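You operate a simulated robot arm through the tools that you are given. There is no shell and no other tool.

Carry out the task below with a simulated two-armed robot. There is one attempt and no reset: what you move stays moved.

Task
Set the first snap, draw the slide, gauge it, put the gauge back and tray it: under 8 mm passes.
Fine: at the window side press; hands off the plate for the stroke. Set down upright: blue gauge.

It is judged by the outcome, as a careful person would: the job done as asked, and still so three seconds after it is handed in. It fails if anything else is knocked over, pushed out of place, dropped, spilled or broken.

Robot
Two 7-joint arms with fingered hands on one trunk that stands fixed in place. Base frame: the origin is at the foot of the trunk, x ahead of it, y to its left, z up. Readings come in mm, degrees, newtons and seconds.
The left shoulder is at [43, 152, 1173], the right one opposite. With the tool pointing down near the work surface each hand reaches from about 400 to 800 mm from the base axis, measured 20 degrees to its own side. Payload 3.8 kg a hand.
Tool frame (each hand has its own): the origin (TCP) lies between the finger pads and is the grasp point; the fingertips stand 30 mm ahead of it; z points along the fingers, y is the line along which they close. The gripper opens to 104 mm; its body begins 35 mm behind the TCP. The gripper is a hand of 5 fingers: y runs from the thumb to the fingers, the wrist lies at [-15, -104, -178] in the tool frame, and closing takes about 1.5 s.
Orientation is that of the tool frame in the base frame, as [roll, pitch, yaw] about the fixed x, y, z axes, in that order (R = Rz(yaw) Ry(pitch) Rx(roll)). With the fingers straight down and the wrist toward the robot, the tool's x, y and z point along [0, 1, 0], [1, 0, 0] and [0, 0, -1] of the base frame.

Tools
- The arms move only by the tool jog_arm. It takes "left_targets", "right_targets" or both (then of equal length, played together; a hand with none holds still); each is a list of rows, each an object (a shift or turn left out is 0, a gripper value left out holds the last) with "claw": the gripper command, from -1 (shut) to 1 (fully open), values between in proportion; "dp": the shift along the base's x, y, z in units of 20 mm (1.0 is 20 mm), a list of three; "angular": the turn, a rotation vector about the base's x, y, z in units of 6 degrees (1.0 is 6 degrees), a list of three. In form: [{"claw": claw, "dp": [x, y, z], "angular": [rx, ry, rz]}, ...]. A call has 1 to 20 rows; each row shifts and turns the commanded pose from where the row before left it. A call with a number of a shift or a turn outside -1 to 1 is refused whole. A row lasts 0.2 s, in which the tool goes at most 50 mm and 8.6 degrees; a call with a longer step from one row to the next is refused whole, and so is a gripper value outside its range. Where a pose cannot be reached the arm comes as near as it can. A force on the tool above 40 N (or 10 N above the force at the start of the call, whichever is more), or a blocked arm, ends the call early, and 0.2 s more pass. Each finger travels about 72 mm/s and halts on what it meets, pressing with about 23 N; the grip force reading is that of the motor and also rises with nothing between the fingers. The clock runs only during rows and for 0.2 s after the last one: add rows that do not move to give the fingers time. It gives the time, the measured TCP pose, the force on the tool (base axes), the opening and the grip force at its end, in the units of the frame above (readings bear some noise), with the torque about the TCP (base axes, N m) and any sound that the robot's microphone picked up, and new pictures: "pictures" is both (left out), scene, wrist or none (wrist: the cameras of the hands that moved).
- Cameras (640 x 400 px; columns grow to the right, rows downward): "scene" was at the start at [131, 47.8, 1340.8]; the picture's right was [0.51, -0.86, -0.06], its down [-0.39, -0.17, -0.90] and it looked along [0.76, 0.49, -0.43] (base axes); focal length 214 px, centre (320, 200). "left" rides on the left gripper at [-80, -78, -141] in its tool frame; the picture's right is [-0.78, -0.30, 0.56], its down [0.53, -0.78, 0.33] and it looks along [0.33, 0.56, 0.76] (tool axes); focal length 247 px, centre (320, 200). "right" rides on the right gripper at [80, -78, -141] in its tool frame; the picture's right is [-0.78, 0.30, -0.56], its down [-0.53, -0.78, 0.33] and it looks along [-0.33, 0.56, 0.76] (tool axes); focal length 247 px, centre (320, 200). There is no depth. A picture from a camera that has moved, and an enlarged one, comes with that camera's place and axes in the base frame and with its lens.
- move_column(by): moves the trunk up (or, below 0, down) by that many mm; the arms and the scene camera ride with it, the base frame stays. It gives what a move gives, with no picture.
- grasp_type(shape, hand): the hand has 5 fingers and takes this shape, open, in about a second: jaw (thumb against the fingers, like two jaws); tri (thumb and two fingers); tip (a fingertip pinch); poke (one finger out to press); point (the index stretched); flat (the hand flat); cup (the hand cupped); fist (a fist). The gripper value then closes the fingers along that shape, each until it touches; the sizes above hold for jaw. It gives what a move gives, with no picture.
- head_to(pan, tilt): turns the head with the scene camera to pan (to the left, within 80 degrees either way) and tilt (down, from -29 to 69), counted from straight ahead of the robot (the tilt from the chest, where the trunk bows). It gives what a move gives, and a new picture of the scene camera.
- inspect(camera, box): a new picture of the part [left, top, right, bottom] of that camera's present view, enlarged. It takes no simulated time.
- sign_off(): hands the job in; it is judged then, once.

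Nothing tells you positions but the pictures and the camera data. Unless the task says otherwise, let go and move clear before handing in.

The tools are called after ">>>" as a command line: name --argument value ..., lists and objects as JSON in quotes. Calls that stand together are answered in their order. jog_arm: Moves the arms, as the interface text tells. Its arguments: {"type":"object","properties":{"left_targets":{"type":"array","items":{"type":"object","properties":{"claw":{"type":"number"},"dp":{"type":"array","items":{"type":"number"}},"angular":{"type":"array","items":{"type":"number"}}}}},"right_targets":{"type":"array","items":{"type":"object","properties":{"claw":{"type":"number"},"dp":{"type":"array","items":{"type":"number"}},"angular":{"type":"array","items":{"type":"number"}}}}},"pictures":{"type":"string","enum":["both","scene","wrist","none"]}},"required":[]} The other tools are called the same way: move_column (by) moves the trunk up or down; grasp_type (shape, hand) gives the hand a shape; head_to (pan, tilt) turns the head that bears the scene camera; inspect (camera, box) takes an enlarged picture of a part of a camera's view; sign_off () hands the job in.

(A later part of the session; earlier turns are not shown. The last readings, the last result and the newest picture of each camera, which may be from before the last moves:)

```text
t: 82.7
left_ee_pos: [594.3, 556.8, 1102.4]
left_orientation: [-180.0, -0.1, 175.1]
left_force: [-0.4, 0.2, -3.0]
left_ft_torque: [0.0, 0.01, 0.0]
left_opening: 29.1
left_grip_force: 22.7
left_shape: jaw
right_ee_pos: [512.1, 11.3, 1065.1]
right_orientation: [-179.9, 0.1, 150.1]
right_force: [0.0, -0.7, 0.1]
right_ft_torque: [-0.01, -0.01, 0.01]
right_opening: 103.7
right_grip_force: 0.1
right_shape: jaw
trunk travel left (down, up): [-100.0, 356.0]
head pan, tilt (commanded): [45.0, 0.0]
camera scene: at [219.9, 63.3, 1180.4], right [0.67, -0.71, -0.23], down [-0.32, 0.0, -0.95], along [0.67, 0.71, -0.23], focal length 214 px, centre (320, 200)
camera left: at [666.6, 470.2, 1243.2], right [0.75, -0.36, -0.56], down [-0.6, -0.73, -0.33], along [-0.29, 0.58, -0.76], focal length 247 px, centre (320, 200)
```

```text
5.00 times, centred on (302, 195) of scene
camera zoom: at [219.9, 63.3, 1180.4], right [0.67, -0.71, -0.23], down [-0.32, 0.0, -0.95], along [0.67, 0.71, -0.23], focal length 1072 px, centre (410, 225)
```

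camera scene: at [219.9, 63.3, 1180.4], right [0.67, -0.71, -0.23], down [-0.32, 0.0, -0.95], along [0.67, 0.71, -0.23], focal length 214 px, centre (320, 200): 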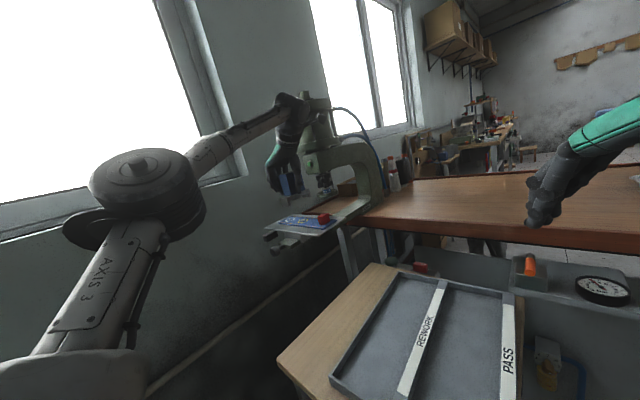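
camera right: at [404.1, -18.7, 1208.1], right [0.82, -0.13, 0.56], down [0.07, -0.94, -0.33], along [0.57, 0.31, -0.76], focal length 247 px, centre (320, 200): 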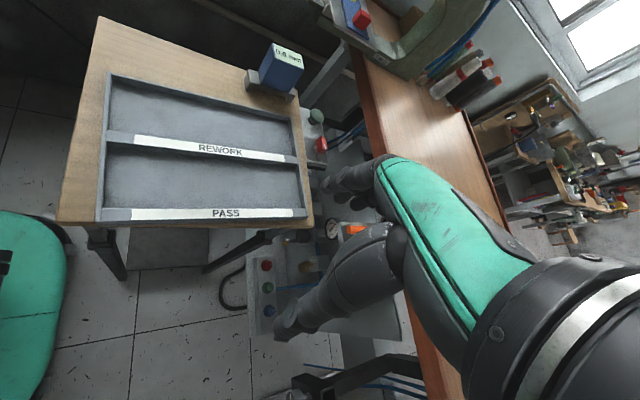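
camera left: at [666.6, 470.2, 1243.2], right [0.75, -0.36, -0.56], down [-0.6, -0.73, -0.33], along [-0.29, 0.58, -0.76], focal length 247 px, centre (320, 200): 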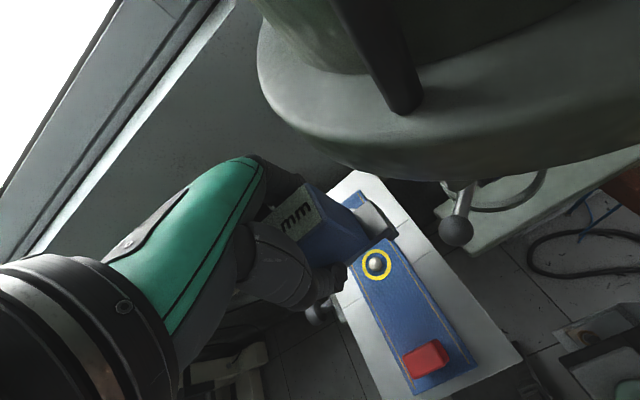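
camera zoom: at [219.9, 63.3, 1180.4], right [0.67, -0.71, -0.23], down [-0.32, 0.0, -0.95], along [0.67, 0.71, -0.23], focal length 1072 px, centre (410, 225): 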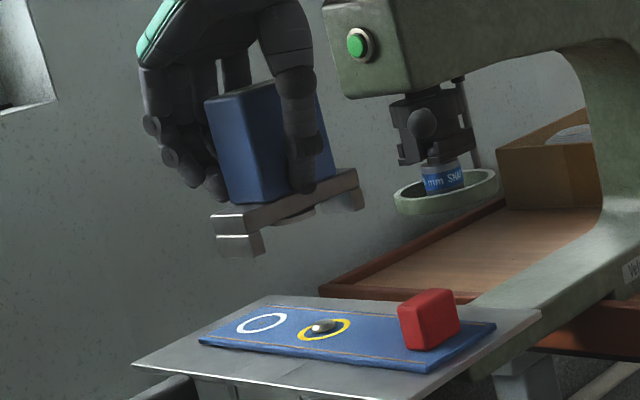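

The gauge is back in hand. Returning along the same path to above its home spot.

>>> jog_arm --left_targets '[{"dp": [-0.082, -0.9, 0], "claw": -1}, {"dp": [-0.082, -0.9, 0], "claw": -1}, {"dp": [-0.082, -0.9, 0], "claw": -1}, {"dp": [-0.082, -0.9, 0], "angular": [0, 0, 0.2], "claw": -1}, {"dp": [-0.082, -0.9, 0], "angular": [0, 0, 0.2], "claw": -1}, {"dp": [-0.082, -0.9, 0], "angular": [0, 0, 0.2], "claw": -1}, {"dp": [-0.082, -0.9, 0], "angular": [0, 0, 0.2], "claw": -1}, {"dp": [-0.082, -0.9, 0], "claw": -1}, {"dp": [-0.082, -0.9, -0.2], "claw": -1}, {"dp": [-0.082, -0.9, -0.3], "claw": -1}, {"dp": [-0.082, -0.9, -0.5], "claw": -1}, {"dp": [-0.082, -0.9, -0.8], "claw": -1}]'

>>> head_to --pan 45 --tilt 12

>>> inspect --camera "scene" --box '[320, 100, 440, 260]'

```text
t: 85.3
left_ee_pos: [576.0, 339.5, 1064.4]
left_orientation: [-180.0, -0.1, 179.9]
left_force: [-0.3, 0.1, -2.6]
left_ft_torque: [-0.02, 0.02, 0.04]
left_opening: 29.3
left_grip_force: 23.3
left_shape: jaw
right_ee_pos: [511.8, 10.6, 1066.0]
right_orientation: [-179.9, -0.1, 150.0]
right_force: [0.1, -0.2, -1.4]
right_ft_torque: [0.0, 0.0, -0.01]
right_opening: 104.0
right_grip_force: 0.1
right_shape: jaw
trunk travel left (down, up): [-100.0, 356.0]
head pan, tilt (commanded): [45.0, 0.0]
camera scene: at [220.4, 63.1, 1180.3], right [0.67, -0.71, -0.23], down [-0.33, 0.0, -0.95], along [0.67, 0.71, -0.23], focal length 214 px, centre (320, 200)
camera left: at [654.6, 260.5, 1206.7], right [0.77, -0.3, -0.56], down [-0.54, -0.78, -0.33], along [-0.34, 0.56, -0.76], focal length 247 px, centre (320, 200)
```

scene: 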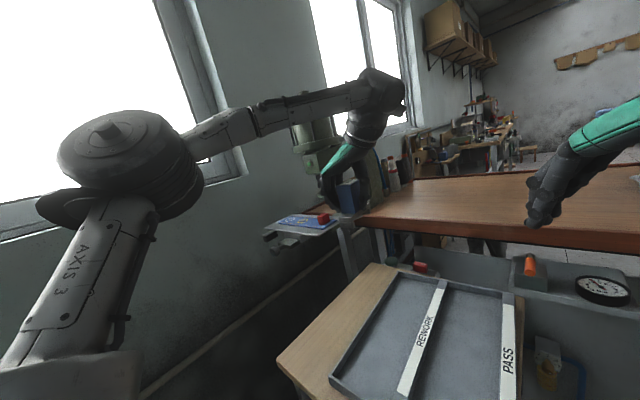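
left: 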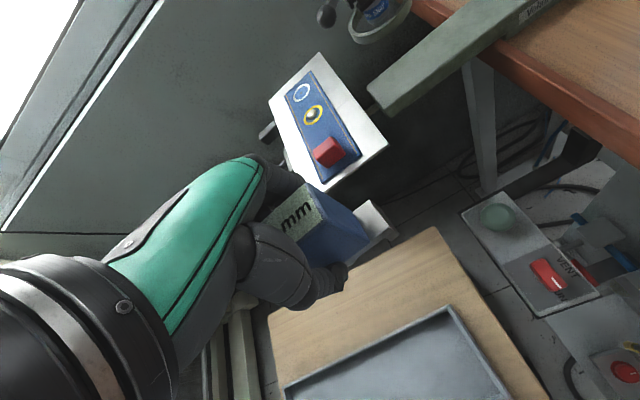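

```text
t: 86.0
left_ee_pos: [575.2, 340.4, 1066.2]
left_orientation: [-179.9, -0.1, 179.9]
left_force: [0.1, -0.2, -3.1]
left_ft_torque: [0.0, -0.01, 0.03]
left_opening: 29.0
left_grip_force: 23.4
left_shape: jaw
right_ee_pos: [511.3, 9.8, 1066.8]
right_orientation: [-179.9, 0.0, 150.0]
right_force: [0.1, -0.5, -0.4]
right_ft_torque: [0.03, 0.04, 0.05]
right_opening: 103.9
right_grip_force: 0.1
right_shape: jaw
trunk travel left (down, up): [-100.0, 356.0]
head pan, tilt (commanded): [45.0, 12.0]
camera scene: at [215.8, 65.7, 1161.5], right [0.67, -0.71, -0.23], down [-0.46, -0.15, -0.88], along [0.59, 0.69, -0.42], focal length 214 px, centre (320, 200)
```

scene: 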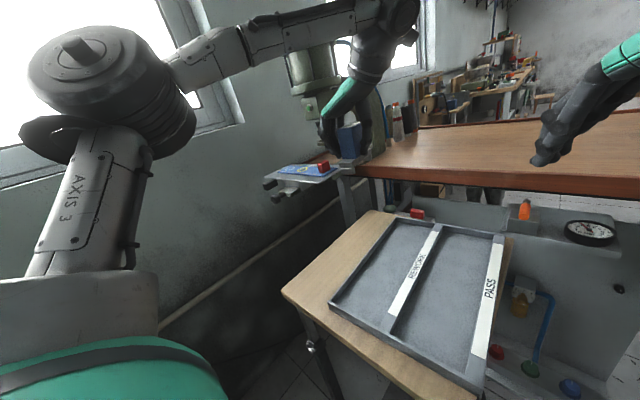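

```text
2.50 times, centred on (380, 180) of scene
camera zoom: at [215.8, 65.7, 1161.5], right [0.67, -0.71, -0.23], down [-0.46, -0.15, -0.88], along [0.59, 0.69, -0.42], focal length 536 px, centre (170, 250)
```

zoom: 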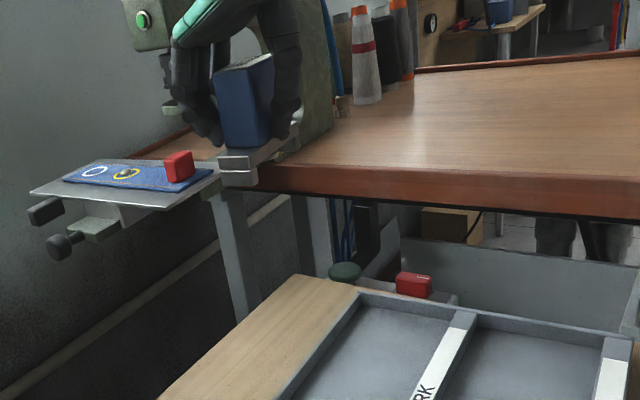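

Directly over the home spot; descending toward the table.

>>> jog_arm --left_targets '[{"dp": [-0.02, -0.03, -0.9], "claw": -1}, {"dp": [0, 0, -1], "claw": -1}, {"dp": [0, 0, -1], "claw": -1}, {"dp": [0, 0, -1], "claw": -1}, {"dp": [0, 0, -1], "claw": -1}, {"dp": [0, 0, -0.9], "claw": -1}, {"dp": [0, 0, -0.7], "claw": -1}, {"dp": [0, 0, -0.4], "claw": -1}]'

>>> inspect --camera "scene" --box '[320, 140, 420, 270]'

>>> inspect --camera "right" --box '[220, 20, 400, 140]'

```text
t: 87.8
left_ee_pos: [574.8, 339.7, 926.6]
left_orientation: [-179.9, -0.2, 179.9]
left_force: [0.7, -0.3, -3.7]
left_ft_torque: [-0.01, 0.01, 0.02]
left_opening: 29.3
left_grip_force: 23.3
left_shape: jaw
right_ee_pos: [511.5, 10.4, 1065.8]
right_orientation: [-179.9, 0.0, 149.9]
right_force: [0.1, -0.2, -0.2]
right_ft_torque: [-0.02, 0.01, 0.0]
right_opening: 103.7
right_grip_force: 0.0
right_shape: jaw
trunk travel left (down, up): [-100.0, 356.0]
head pan, tilt (commanded): [45.0, 12.0]
camera scene: at [216.0, 65.7, 1161.4], right [0.67, -0.71, -0.23], down [-0.46, -0.15, -0.88], along [0.59, 0.69, -0.42], focal length 214 px, centre (320, 200)
camera left: at [653.8, 260.0, 1068.5], right [0.77, -0.3, -0.56], down [-0.54, -0.78, -0.33], along [-0.34, 0.56, -0.76], focal length 247 px, centre (320, 200)
```

scene: 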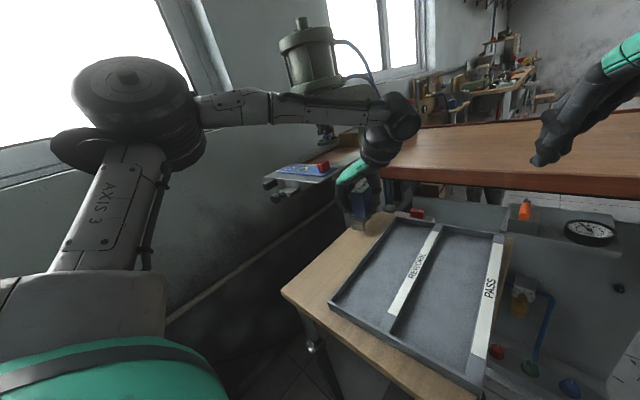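
left: 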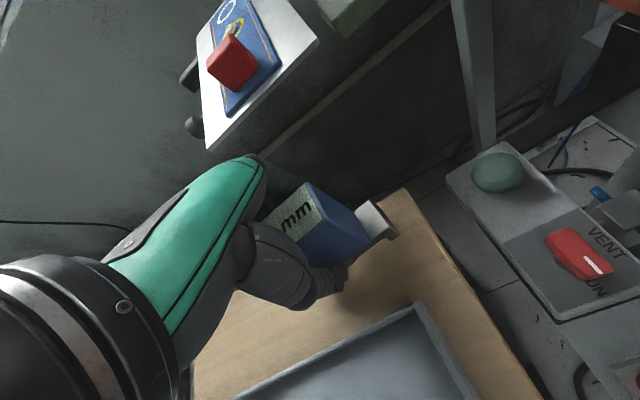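

```text
3.08 times, centred on (370, 205) of scene
camera zoom: at [216.0, 65.7, 1161.4], right [0.67, -0.71, -0.23], down [-0.46, -0.15, -0.88], along [0.59, 0.69, -0.42], focal length 660 px, centre (166, 185)
```

zoom: 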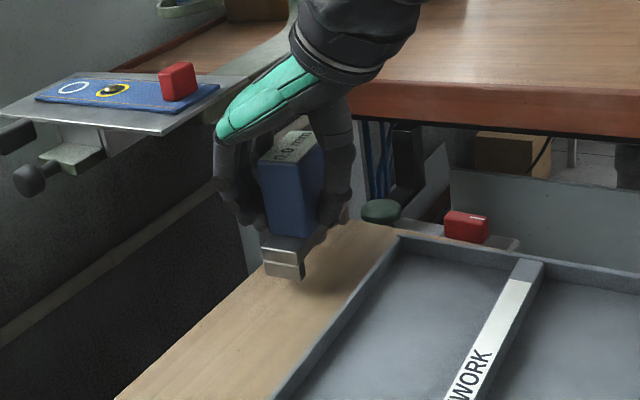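

```text
3.33 times, centred on (310, 80) of right
camera zoom: at [404.3, -17.2, 1207.9], right [0.82, -0.13, 0.56], down [0.07, -0.94, -0.33], along [0.57, 0.31, -0.76], focal length 823 px, centre (353, 600)
```

zoom: 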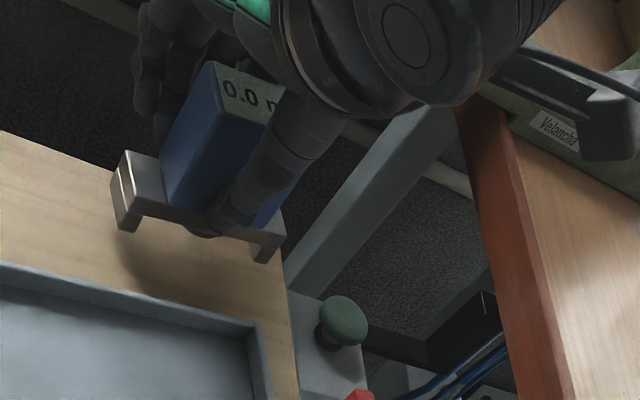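

>>> jog_arm --left_targets '[{"dp": [0, 0, -0.12], "claw": -1}, {"dp": [0, 0, -0.12], "claw": -1}, {"dp": [0, 0, -0.12], "claw": -1}, {"dp": [0, 0, -0.1], "claw": -1}, {"dp": [0, 0, -0.06], "claw": -1}, {"dp": [0, 0, -0.06], "claw": -1}]' --pictures "none"

>>> inspect --camera "right" --box '[220, 20, 400, 140]'

```text
t: 89.2
left_ee_pos: [574.8, 340.3, 916.1]
left_orientation: [179.9, -0.2, 179.9]
left_force: [-0.2, 0.6, -3.3]
left_ft_torque: [0.0, 0.03, 0.04]
left_opening: 29.1
left_grip_force: 22.9
left_shape: jaw
right_ee_pos: [511.9, 10.5, 1065.8]
right_orientation: [-180.0, 0.0, 150.0]
right_force: [-0.2, 0.3, 0.2]
right_ft_torque: [0.02, 0.01, 0.0]
right_opening: 103.8
right_grip_force: 0.1
right_shape: jaw
trunk travel left (down, up): [-100.0, 356.0]
head pan, tilt (commanded): [45.0, 12.0]
```

```text
3.33 times, centred on (310, 80) of right
camera zoom: at [404.3, -17.2, 1208.0], right [0.82, -0.13, 0.56], down [0.07, -0.94, -0.33], along [0.57, 0.31, -0.76], focal length 823 px, centre (353, 600)
```

zoom: 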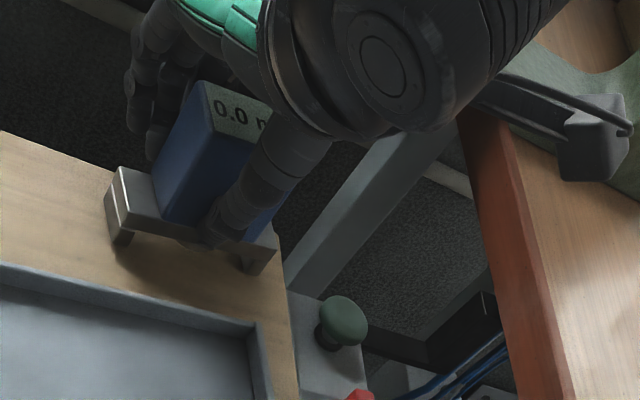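

>>> jog_arm --left_targets '[{"dp": [0, 0, -0.06], "claw": -1}, {"dp": [0, 0, -0.06], "claw": -1}, {"dp": [0, 0, -0.06], "claw": -1}]' --pictures "none"

```text
t: 90.0
left_ee_pos: [575.3, 338.4, 914.1]
left_orientation: [179.9, 0.1, 179.9]
left_force: [1.1, 0.1, 4.4]
left_ft_torque: [0.04, 0.0, -0.01]
left_opening: 29.4
left_grip_force: 22.9
left_shape: jaw
right_ee_pos: [510.7, 9.4, 1067.5]
right_orientation: [-180.0, 0.0, 150.1]
right_force: [-0.3, -0.5, -0.5]
right_ft_torque: [0.02, 0.0, 0.03]
right_opening: 103.5
right_grip_force: 0.0
right_shape: jaw
trunk travel left (down, up): [-100.0, 356.0]
head pan, tilt (commanded): [45.0, 12.0]
```

Contact with the table (force +4.4 N). I'll ease the push, open the fingers slowly and rise.

>>> jog_arm --left_targets '[{"dp": [0, 0, 0.05], "claw": -1}, {"claw": -0.5}, {"claw": -0.35}, {"claw": -0.2}, {"claw": 0}, {"claw": 0.2}, {"claw": 0.2}]' --pictures "none"

>>> jog_arm --left_targets '[{"dp": [0, 0, 0.4]}, {"dp": [0, 0, 0.7]}, {"dp": [0, 0, 0.9]}, {"dp": [0, 0, 1]}, {"dp": [0, 0, 1]}, {"dp": [0, 0, 1]}, {"dp": [0, 0, 1]}, {"dp": [0, 0, 1]}]'

>>> inspect --camera "scene" --box '[320, 140, 420, 270]'

>>> inspect --camera "left" --box '[230, 40, 450, 240]'

```text
t: 91.6
left_ee_pos: [575.0, 339.7, 913.3]
left_orientation: [180.0, -0.1, 180.0]
left_force: [0.1, 0.7, 0.4]
left_ft_torque: [0.01, -0.01, 0.01]
left_opening: 62.1
left_grip_force: 0.0
left_shape: jaw
right_ee_pos: [511.2, 10.0, 1066.9]
right_orientation: [-179.8, 0.0, 150.0]
right_force: [-0.8, 0.3, 1.1]
right_ft_torque: [-0.01, 0.02, 0.03]
right_opening: 103.7
right_grip_force: 0.0
right_shape: jaw
trunk travel left (down, up): [-100.0, 356.0]
head pan, tilt (commanded): [45.0, 12.0]
```

```text
t: 93.4
left_ee_pos: [575.2, 339.6, 1054.7]
left_orientation: [-180.0, -0.1, 179.8]
left_force: [0.2, 0.2, 0.1]
left_ft_torque: [0.04, 0.0, 0.04]
left_opening: 61.9
left_grip_force: 0.1
left_shape: jaw
right_ee_pos: [511.1, 9.9, 1066.3]
right_orientation: [-179.9, 0.1, 150.0]
right_force: [-0.8, -0.4, -0.8]
right_ft_torque: [0.02, 0.0, 0.02]
right_opening: 103.7
right_grip_force: 0.1
right_shape: jaw
trunk travel left (down, up): [-100.0, 356.0]
head pan, tilt (commanded): [45.0, 12.0]
camera scene: at [215.4, 65.4, 1161.6], right [0.67, -0.71, -0.23], down [-0.46, -0.15, -0.88], along [0.59, 0.69, -0.42], focal length 214 px, centre (320, 200)
camera left: at [653.6, 260.4, 1195.4], right [0.77, -0.3, -0.56], down [-0.54, -0.78, -0.33], along [-0.33, 0.56, -0.76], focal length 247 px, centre (320, 200)
```

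scene: 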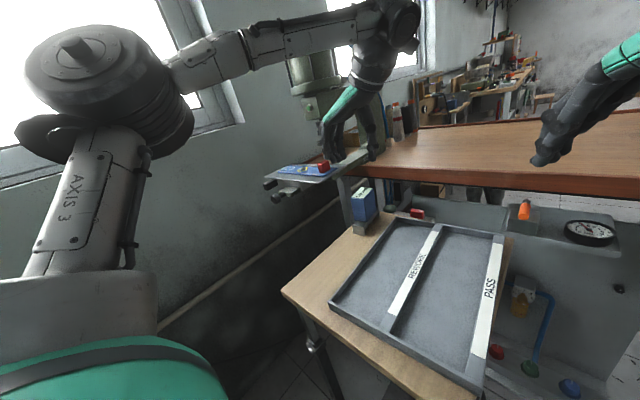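
left: 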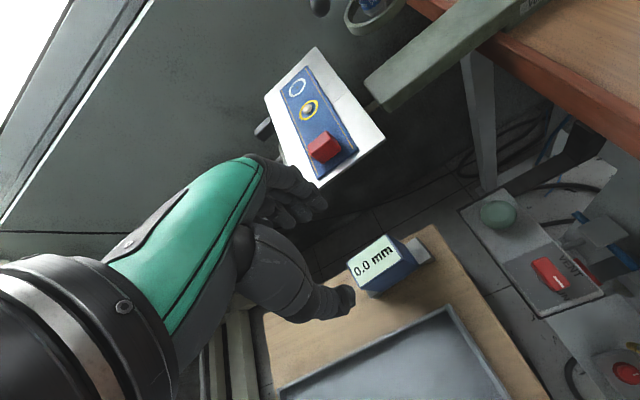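

```text
3.08 times, centred on (370, 205) of scene
camera zoom: at [215.4, 65.4, 1161.6], right [0.67, -0.71, -0.23], down [-0.46, -0.15, -0.88], along [0.59, 0.69, -0.42], focal length 660 px, centre (166, 185)
```

zoom: 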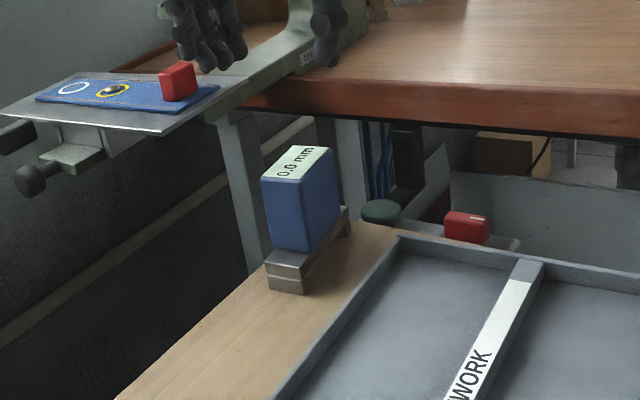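

```text
2.00 times, centred on (340, 140) of left
camera zoom: at [653.6, 260.4, 1195.4], right [0.77, -0.3, -0.56], down [-0.54, -0.78, -0.33], along [-0.33, 0.56, -0.76], focal length 494 px, centre (280, 320)
```

zoom: 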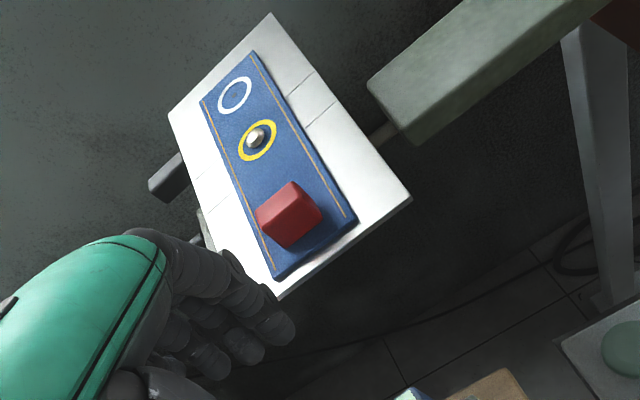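

The gauge is back in place, upright, reading 0.0. Now for the piece: I'll look closely at the red block and plan the pick-up.

>>> inspect --camera "left" --box '[290, 110, 370, 190]'

>>> inspect --camera "scene" --box '[290, 140, 350, 190]'

>>> inspect --camera "scene" --box '[320, 200, 520, 400]'

```text
5.00 times, centred on (330, 150) of left
camera zoom: at [653.6, 260.4, 1195.4], right [0.77, -0.3, -0.56], down [-0.54, -0.78, -0.33], along [-0.33, 0.56, -0.76], focal length 1235 px, centre (270, 450)
```

zoom: 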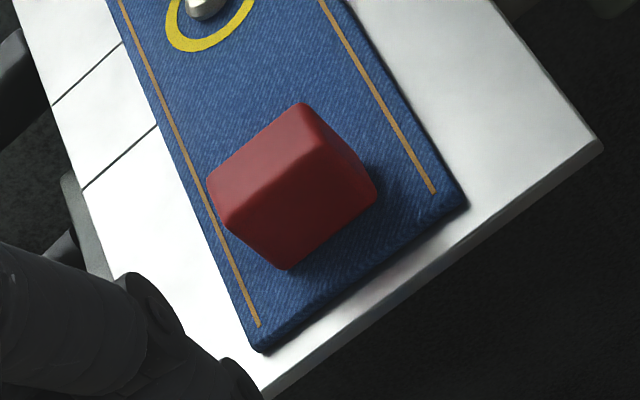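

```text
8.00 times, centred on (320, 165) of scene
camera zoom: at [215.4, 65.4, 1161.6], right [0.67, -0.71, -0.23], down [-0.46, -0.15, -0.88], along [0.59, 0.69, -0.42], focal length 1716 px, centre (320, 480)
```

zoom: 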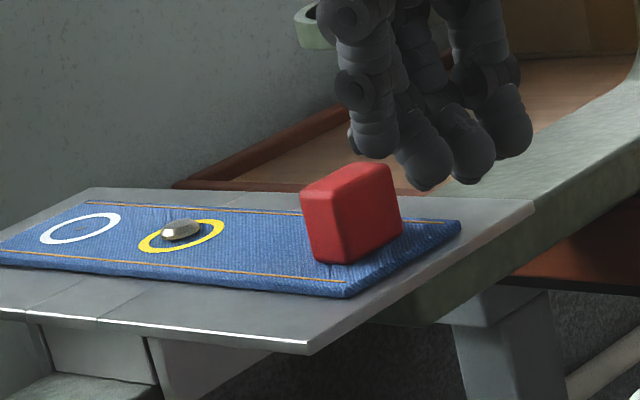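

```text
2.00 times, centred on (420, 300) of scene
camera zoom: at [215.4, 65.4, 1161.6], right [0.67, -0.71, -0.23], down [-0.46, -0.15, -0.88], along [0.59, 0.69, -0.42], focal length 429 px, centre (120, 0)
```

zoom: 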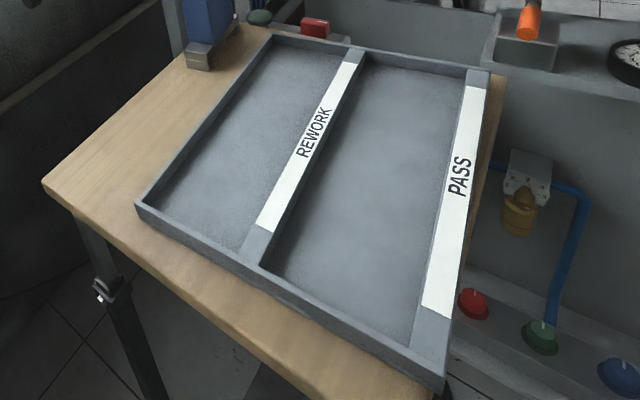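

The red block is about 29 × 16 × 23 mm centred near [596, 467] at the cloth's right end. I'll grip it across its thin side with the same hand turn, first moving above it.

>>> jog_arm --left_targets '[{"dp": [0.1, 0.4, 0.8], "claw": 0}, {"dp": [0.16, 0.9, 0.2], "claw": 0}, {"dp": [0.16, 0.95, 0], "claw": 0}, {"dp": [0.16, 0.95, 0], "claw": 0}, {"dp": [0.16, 0.95, 0], "claw": 0}, {"dp": [0.16, 0.95, 0], "claw": 0}, {"dp": [0.16, 0.95, 0], "claw": 0}, {"dp": [0, 0.3, 0], "claw": 0}]'

>>> inspect --camera "left" --box '[240, 160, 440, 300]'

>>> inspect --camera "scene" --box '[270, 100, 370, 200]'

```text
t: 95.2
left_ee_pos: [597.1, 468.7, 1074.5]
left_orientation: [179.8, -0.1, 179.9]
left_force: [-0.2, -0.6, -0.3]
left_ft_torque: [-0.01, -0.01, -0.01]
left_opening: 52.6
left_grip_force: 0.0
left_shape: jaw
right_ee_pos: [511.2, 10.4, 1066.3]
right_orientation: [-179.9, 0.1, 150.0]
right_force: [0.3, 0.4, 0.5]
right_ft_torque: [-0.01, -0.01, -0.02]
right_opening: 103.7
right_grip_force: 0.1
right_shape: jaw
trunk travel left (down, up): [-100.0, 356.0]
head pan, tilt (commanded): [45.0, 12.0]
camera scene: at [215.5, 65.5, 1161.5], right [0.67, -0.71, -0.23], down [-0.46, -0.15, -0.88], along [0.59, 0.69, -0.42], focal length 214 px, centre (320, 200)
camera left: at [675.2, 387.4, 1214.8], right [0.77, -0.3, -0.56], down [-0.54, -0.78, -0.33], along [-0.33, 0.56, -0.76], focal length 247 px, centre (320, 200)
```

scene: 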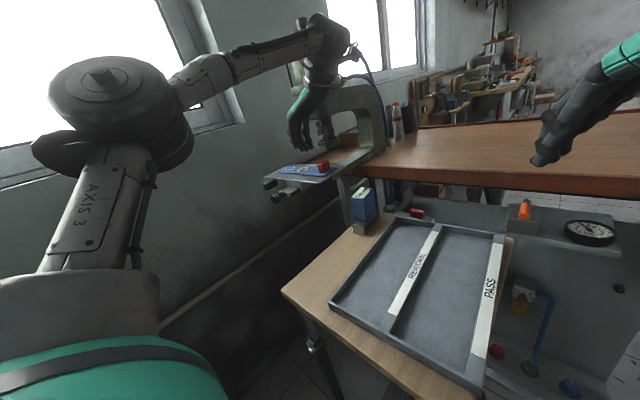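
left: 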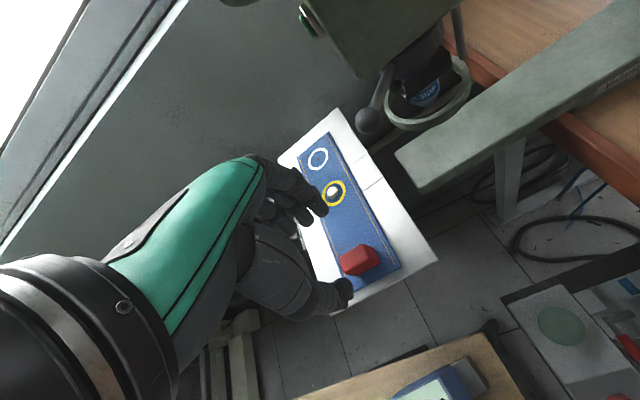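

```text
2.86 times, centred on (340, 230) of left
camera zoom: at [675.2, 387.4, 1214.8], right [0.77, -0.3, -0.56], down [-0.54, -0.78, -0.33], along [-0.33, 0.56, -0.76], focal length 706 px, centre (263, 114)
```

zoom: 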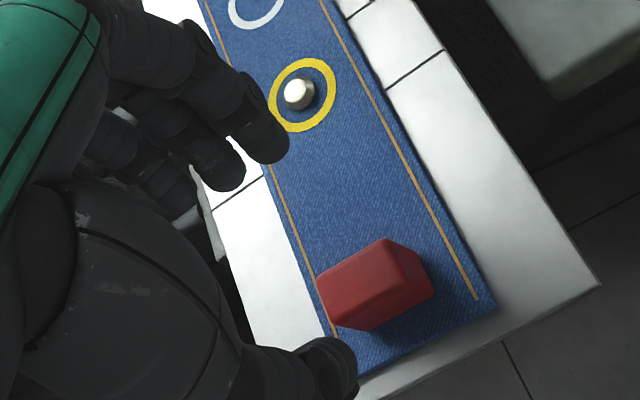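

```text
4.00 times, centred on (320, 150) of scene
camera zoom: at [215.5, 65.5, 1161.5], right [0.67, -0.71, -0.23], down [-0.46, -0.15, -0.88], along [0.59, 0.69, -0.42], focal length 858 px, centre (320, 400)
```

zoom: 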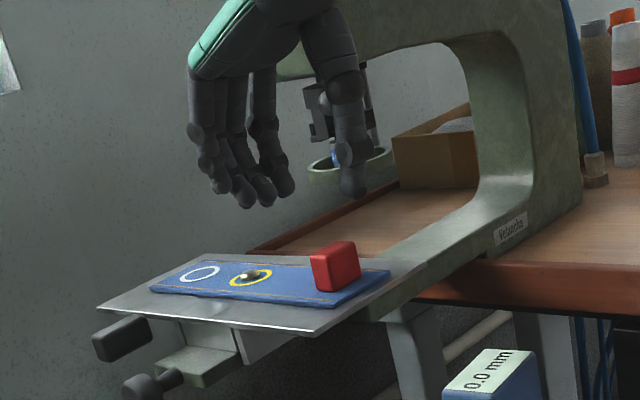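

>>> inspect --camera "left" --box '[330, 230, 410, 290]'

```text
6.67 times, centred on (370, 260) of left
camera zoom: at [675.2, 387.4, 1214.8], right [0.77, -0.3, -0.56], down [-0.54, -0.78, -0.33], along [-0.33, 0.56, -0.76], focal length 1646 px, centre (-13, -200)
```

zoom: 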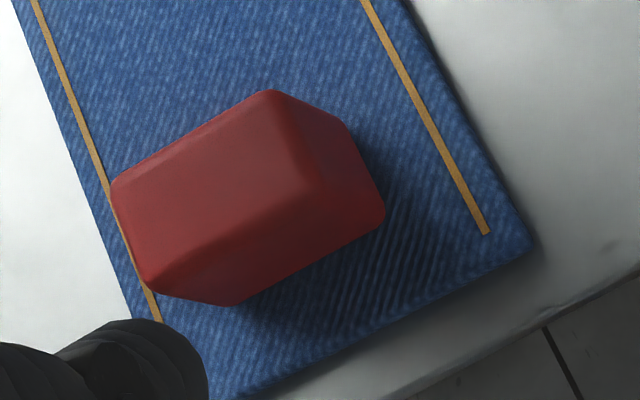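

Block: x 582–609, y 455–471, z 985–1008. Lowering over it.

>>> jog_arm --left_targets '[{"dp": [-0.08, -0.26, -0.6], "claw": 0}, {"dp": [0, 0, -0.7], "claw": 0}, {"dp": [0, 0, -0.7], "claw": 0}, {"dp": [0, 0, -0.4], "claw": 0}]' --pictures "none"

>>> inspect --camera "left" --box '[260, 190, 420, 300]'

>>> inspect --camera "scene" --box '[280, 120, 360, 200]'

```text
t: 96.2
left_ee_pos: [594.4, 460.5, 1025.2]
left_orientation: [-180.0, -0.1, 179.8]
left_force: [0.2, -0.6, 0.3]
left_ft_torque: [0.01, 0.02, 0.0]
left_opening: 52.8
left_grip_force: 0.0
left_shape: jaw
right_ee_pos: [509.7, 10.4, 1066.1]
right_orientation: [-179.9, 0.0, 150.0]
right_force: [0.8, 0.4, 0.5]
right_ft_torque: [-0.03, 0.01, 0.0]
right_opening: 103.6
right_grip_force: 0.0
right_shape: jaw
trunk travel left (down, up): [-100.0, 356.0]
head pan, tilt (commanded): [45.0, 12.0]
```

```text
3.64 times, centred on (340, 245) of left
camera zoom: at [673.8, 381.9, 1166.3], right [0.77, -0.3, -0.56], down [-0.54, -0.78, -0.33], along [-0.33, 0.56, -0.76], focal length 898 px, centre (247, 36)
```

zoom: 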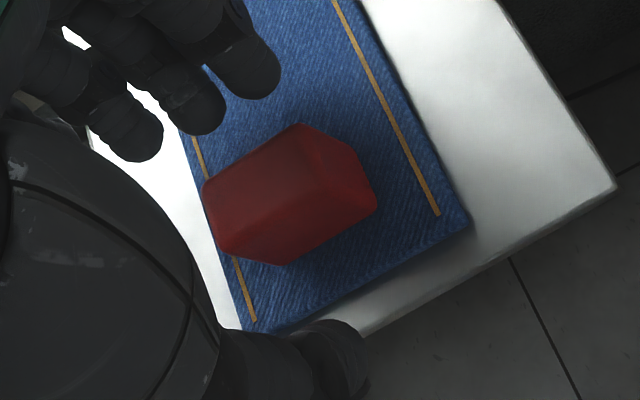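

```text
5.00 times, centred on (320, 160) of scene
camera zoom: at [215.6, 65.6, 1161.5], right [0.67, -0.71, -0.23], down [-0.46, -0.15, -0.88], along [0.59, 0.69, -0.42], focal length 1072 px, centre (320, 400)
```

zoom: 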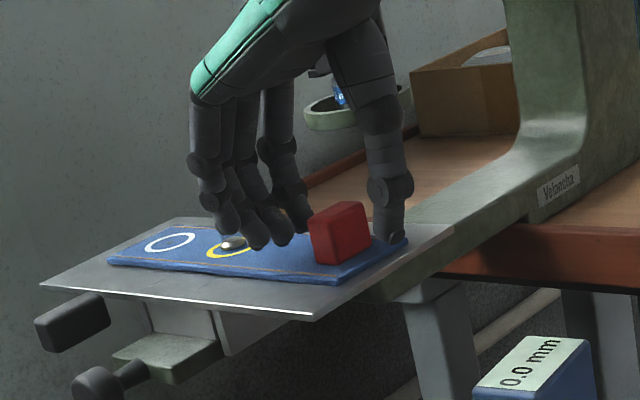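

>>> jog_arm --left_targets '[{"dp": [0.05, 0.1, -0.2], "claw": 0}, {"dp": [0, 0, -0.2], "claw": 0}]' --pictures "none"

>>> inspect --camera "scene" --box '[290, 130, 350, 190]'

>>> inspect --camera "left" --box '[260, 190, 420, 300]'

```text
t: 96.8
left_ee_pos: [596.0, 463.1, 1017.4]
left_orientation: [180.0, -0.1, 179.9]
left_force: [-0.1, 0.3, 0.1]
left_ft_torque: [0.02, 0.01, -0.01]
left_opening: 52.4
left_grip_force: 0.1
left_shape: jaw
right_ee_pos: [510.0, 10.4, 1065.8]
right_orientation: [-179.9, 0.0, 150.0]
right_force: [0.2, -0.1, 1.6]
right_ft_torque: [-0.04, 0.0, 0.01]
right_opening: 103.6
right_grip_force: 0.2
right_shape: jaw
trunk travel left (down, up): [-100.0, 356.0]
head pan, tilt (commanded): [45.0, 12.0]
```

```text
6.67 times, centred on (320, 160) of scene
camera zoom: at [215.6, 65.5, 1161.5], right [0.67, -0.71, -0.23], down [-0.46, -0.15, -0.88], along [0.59, 0.69, -0.42], focal length 1430 px, centre (320, 467)
```

zoom: 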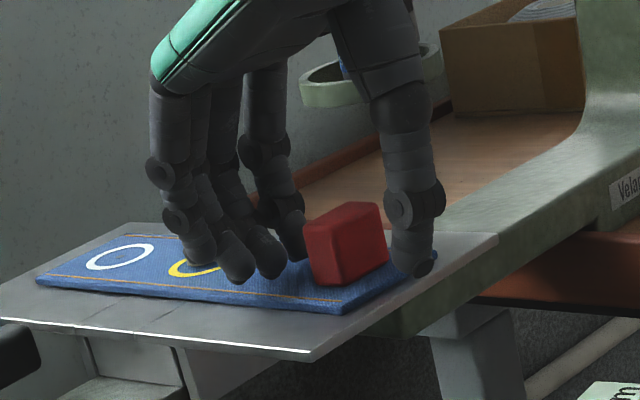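

```text
3.64 times, centred on (340, 245) of left
camera zoom: at [674.8, 384.4, 1158.5], right [0.77, -0.3, -0.56], down [-0.54, -0.78, -0.33], along [-0.34, 0.56, -0.76], focal length 898 px, centre (247, 36)
```

zoom: 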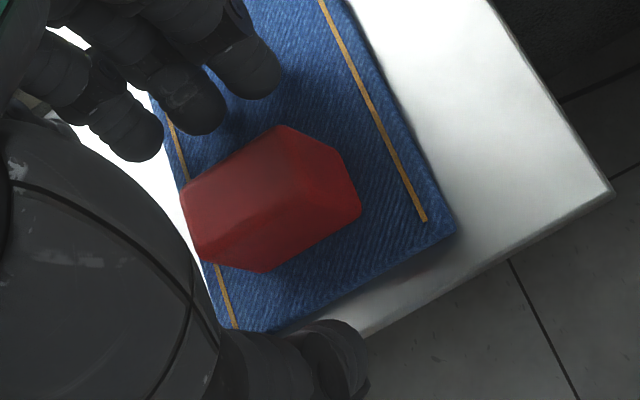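

>>> jog_arm --left_targets '[{"claw": -0.15}, {"claw": -0.3}, {"claw": -0.45}, {"claw": -0.6}, {"claw": -0.75}, {"claw": -0.9}, {"claw": -1}, {"claw": -1}]' --pictures "none"

>>> inspect --camera "scene" --box '[290, 130, 350, 190]'

>>> inspect --camera "left" --box '[260, 190, 420, 300]'

```text
t: 98.6
left_ee_pos: [596.5, 462.4, 1018.0]
left_orientation: [-180.0, -0.1, 179.9]
left_force: [0.0, -0.8, 0.3]
left_ft_torque: [0.04, 0.0, 0.0]
left_opening: 13.6
left_grip_force: 22.8
left_shape: jaw
right_ee_pos: [510.7, 9.8, 1066.7]
right_orientation: [-179.9, 0.0, 150.0]
right_force: [0.2, -0.5, -0.2]
right_ft_torque: [0.01, 0.01, 0.03]
right_opening: 103.8
right_grip_force: 0.0
right_shape: jaw
trunk travel left (down, up): [-100.0, 356.0]
head pan, tilt (commanded): [45.0, 12.0]
```

```text
6.67 times, centred on (320, 160) of scene
camera zoom: at [215.6, 65.4, 1161.5], right [0.67, -0.71, -0.23], down [-0.46, -0.15, -0.88], along [0.59, 0.69, -0.42], focal length 1430 px, centre (320, 467)
```

zoom: 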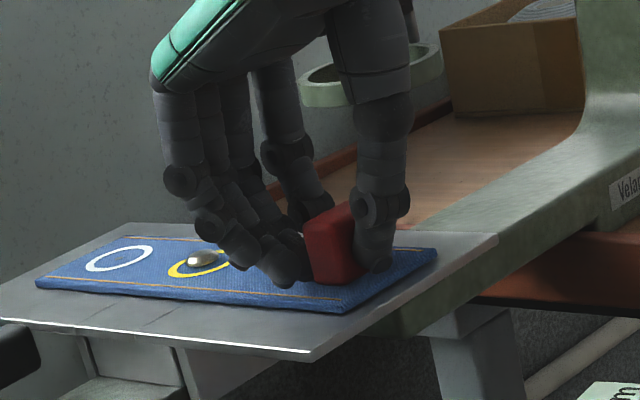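

```text
3.64 times, centred on (340, 245) of left
camera zoom: at [674.8, 384.1, 1158.8], right [0.77, -0.3, -0.56], down [-0.54, -0.78, -0.33], along [-0.33, 0.56, -0.76], focal length 898 px, centre (247, 36)
```

zoom: 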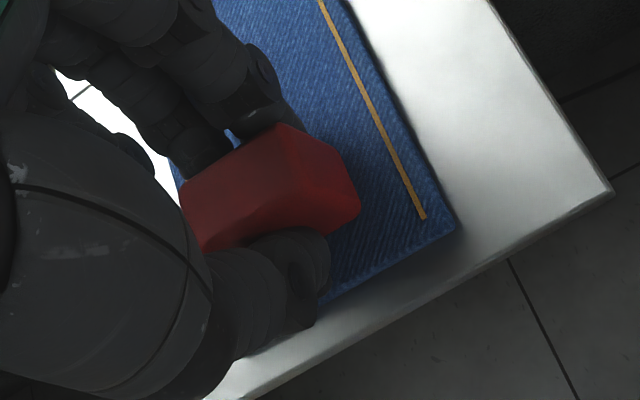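

The block is pinched firmly. Lifting a little to see how the piece hangs.

>>> jog_arm --left_targets '[{"dp": [0, 0, 0.15], "claw": -1}, {"dp": [0, 0, 0.3], "claw": -1}, {"dp": [0, 0, 0.5], "claw": -1}, {"claw": -1}]'

>>> inspect --camera "scene" --box '[280, 120, 360, 190]'

>>> inspect --camera "left" --box '[260, 100, 440, 300]'

```text
t: 99.6
left_ee_pos: [594.9, 463.5, 1037.0]
left_orientation: [-180.0, -0.2, 179.9]
left_force: [0.1, -0.4, -1.0]
left_ft_torque: [-0.05, -0.03, -0.01]
left_opening: 13.9
left_grip_force: 23.0
left_shape: jaw
right_ee_pos: [511.3, 10.9, 1066.0]
right_orientation: [-180.0, -0.1, 150.0]
right_force: [0.2, -0.2, 0.0]
right_ft_torque: [0.0, -0.02, 0.01]
right_opening: 103.6
right_grip_force: 0.1
right_shape: jaw
trunk travel left (down, up): [-100.0, 356.0]
head pan, tilt (commanded): [45.0, 12.0]
camera scene: at [215.7, 65.6, 1161.4], right [0.67, -0.71, -0.23], down [-0.46, -0.15, -0.88], along [0.59, 0.69, -0.42], focal length 214 px, centre (320, 200)
camera left: at [674.8, 384.5, 1177.8], right [0.77, -0.3, -0.56], down [-0.54, -0.78, -0.33], along [-0.33, 0.56, -0.76], focal length 247 px, centre (320, 200)
```

scene: 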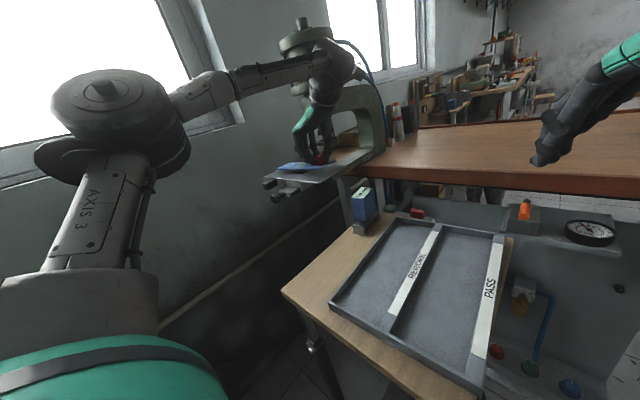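
left: 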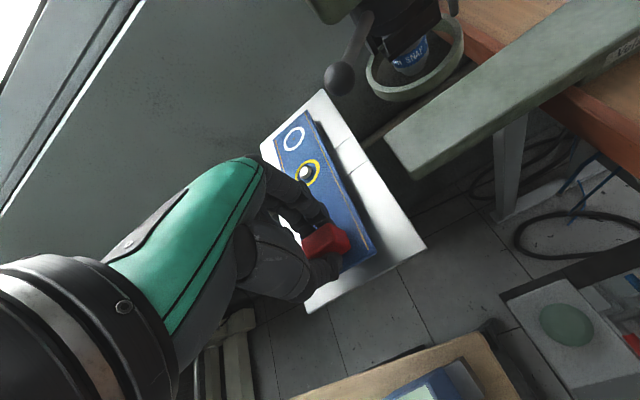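

```text
5.71 times, centred on (320, 155) of scene
camera zoom: at [215.7, 65.6, 1161.4], right [0.67, -0.71, -0.23], down [-0.46, -0.15, -0.88], along [0.59, 0.69, -0.42], focal length 1226 px, centre (320, 457)
```

zoom: 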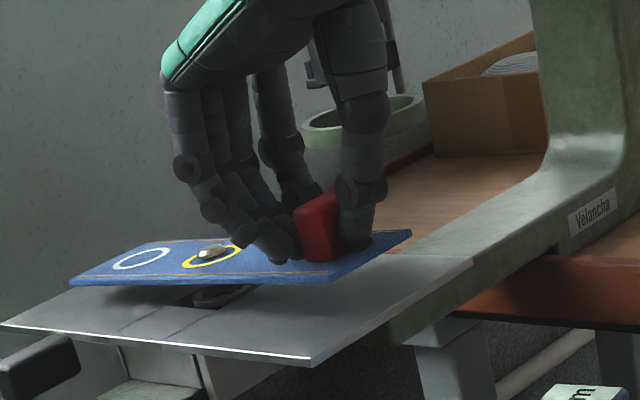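

```text
2.00 times, centred on (350, 200) of left
camera zoom: at [674.8, 384.5, 1177.8], right [0.77, -0.3, -0.56], down [-0.54, -0.78, -0.33], along [-0.33, 0.56, -0.76], focal length 494 px, centre (260, 200)
```

zoom: 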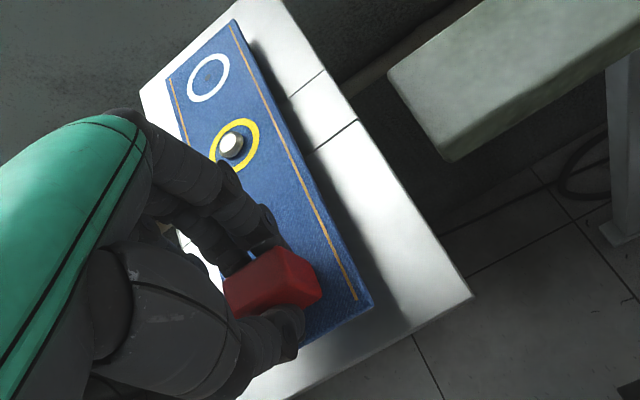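

The piece hangs flat and steady. I'll lift it higher, bring it back toward me clear of the press, then turn it 90° clockwise to lie along the tray lanes.

>>> jog_arm --left_targets '[{"dp": [0, 0, 0.6], "claw": -1}, {"dp": [0, 0, 0.8], "claw": -1}, {"dp": [0, 0, 0.8], "claw": -1}, {"dp": [-0.3, -0.2, 0.6], "claw": -1}, {"dp": [-0.6, -0.4, 0], "claw": -1}, {"dp": [-0.8, -0.6, 0], "claw": -1}, {"dp": [-0.9, -0.6, 0], "claw": -1}, {"dp": [-0.9, -0.6, 0], "claw": -1}, {"dp": [-0.9, -0.6, 0], "claw": -1}, {"dp": [-0.9, -0.6, 0], "claw": -1}]'

```text
t: 101.8
left_ee_pos: [489.2, 390.3, 1093.4]
left_orientation: [179.9, -0.1, 179.9]
left_force: [0.5, 0.1, -0.8]
left_ft_torque: [-0.05, 0.0, 0.03]
left_opening: 13.6
left_grip_force: 22.4
left_shape: jaw
right_ee_pos: [511.7, 10.2, 1065.9]
right_orientation: [179.9, 0.1, 150.0]
right_force: [-0.4, 0.3, -0.6]
right_ft_torque: [-0.03, -0.01, -0.02]
right_opening: 103.8
right_grip_force: 0.1
right_shape: jaw
trunk travel left (down, up): [-100.0, 356.0]
head pan, tilt (commanded): [45.0, 12.0]
camera scene: at [215.0, 65.3, 1161.7], right [0.67, -0.71, -0.23], down [-0.46, -0.15, -0.88], along [0.59, 0.69, -0.42], focal length 214 px, centre (320, 200)
camera left: at [567.2, 311.6, 1234.8], right [0.77, -0.3, -0.56], down [-0.54, -0.78, -0.33], along [-0.33, 0.56, -0.76], focal length 247 px, centre (320, 200)
```

scene: 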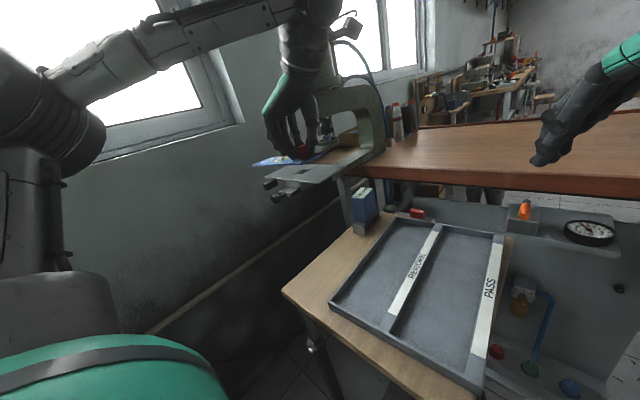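
left: 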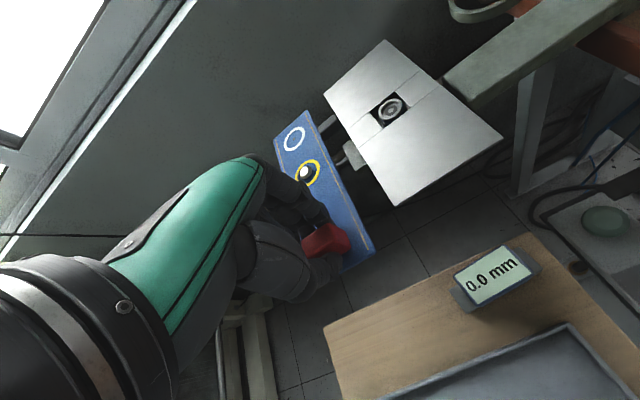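

>>> jog_arm --left_targets '[{"dp": [-0.2, -0.4, 0], "angular": [0, 0, -1], "claw": -1}, {"dp": [-0.2, -0.4, 0], "angular": [0, 0, -1], "claw": -1}, {"dp": [-0.2, -0.4, 0], "angular": [0, 0, -1], "claw": -1}, {"dp": [-0.2, -0.4, 0], "angular": [0, 0, -1], "claw": -1}, {"dp": [-0.2, -0.4, 0], "angular": [0, 0, -1], "claw": -1}, {"dp": [-0.2, -0.4, 0], "angular": [0, 0, -1], "claw": -1}, {"dp": [-0.2, -0.4, 0], "angular": [0, 0, -1], "claw": -1}, {"dp": [-0.2, -0.4, 0], "angular": [0, 0, -1], "claw": -1}, {"dp": [-0.2, -0.4, 0], "angular": [0, 0, -1], "claw": -1}, {"dp": [-0.2, -0.4, 0], "angular": [0, 0, -1], "claw": -1}, {"dp": [-0.2, -0.4, 0], "angular": [0, 0, -1], "claw": -1}, {"dp": [-0.2, -0.4, 0], "angular": [0, 0, -1], "claw": -1}, {"dp": [-0.2, -0.4, 0], "angular": [0, 0, -1], "claw": -1}, {"dp": [-0.2, -0.4, 0], "angular": [0, 0, -1], "claw": -1}]'

>>> head_to --pan 30 --tilt 35

```text
t: 104.8
left_ee_pos: [433.6, 280.0, 1092.6]
left_orientation: [179.9, -0.1, 95.8]
left_force: [1.2, 0.3, -0.6]
left_ft_torque: [0.03, 0.06, 0.01]
left_opening: 13.6
left_grip_force: 22.8
left_shape: jaw
right_ee_pos: [511.2, 10.8, 1067.2]
right_orientation: [-179.9, 0.1, 149.9]
right_force: [0.0, -0.4, 0.3]
right_ft_torque: [-0.03, -0.01, -0.04]
right_opening: 103.4
right_grip_force: 0.2
right_shape: jaw
trunk travel left (down, up): [-100.0, 356.0]
head pan, tilt (commanded): [45.0, 12.0]
camera scene: at [215.5, 65.6, 1161.5], right [0.67, -0.71, -0.23], down [-0.46, -0.15, -0.88], along [0.59, 0.69, -0.42], focal length 214 px, centre (320, 200)
camera left: at [363.4, 190.6, 1233.9], right [-0.22, -0.8, -0.56], down [-0.83, 0.46, -0.33], along [0.52, 0.39, -0.76], focal length 247 px, centre (320, 200)
```

scene: 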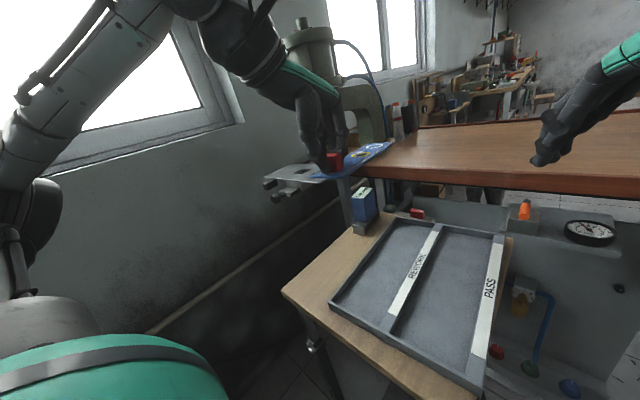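
left: 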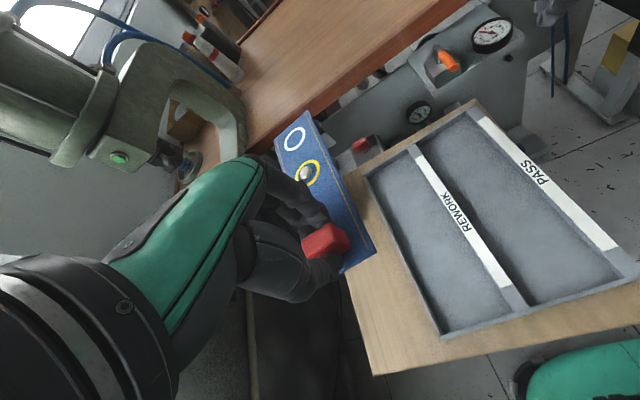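

```text
t: 105.7
left_ee_pos: [433.6, 279.2, 1092.4]
left_orientation: [-180.0, -0.1, 95.9]
left_force: [0.3, -1.5, -0.9]
left_ft_torque: [0.02, 0.03, 0.01]
left_opening: 13.7
left_grip_force: 23.0
left_shape: jaw
right_ee_pos: [511.5, 11.2, 1066.6]
right_orientation: [-179.8, 0.1, 150.1]
right_force: [-0.4, 0.1, 0.0]
right_ft_torque: [0.02, -0.01, -0.01]
right_opening: 103.6
right_grip_force: 0.1
right_shape: jaw
trunk travel left (down, up): [-100.0, 356.0]
head pan, tilt (commanded): [30.0, 35.0]
camera scene: at [213.4, 43.7, 1123.3], right [0.47, -0.87, -0.16], down [-0.74, -0.29, -0.61], along [0.49, 0.41, -0.77], focal length 214 px, centre (320, 200)
```

scene: 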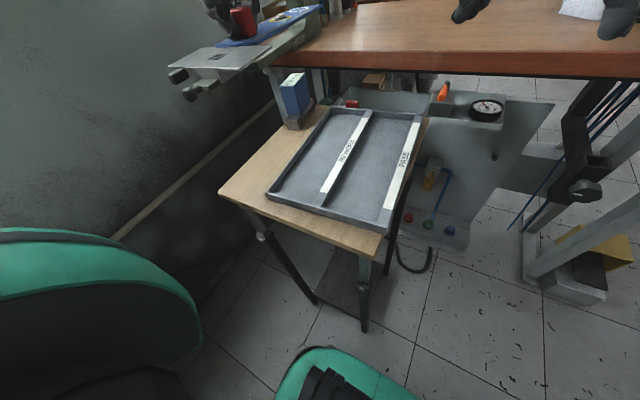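

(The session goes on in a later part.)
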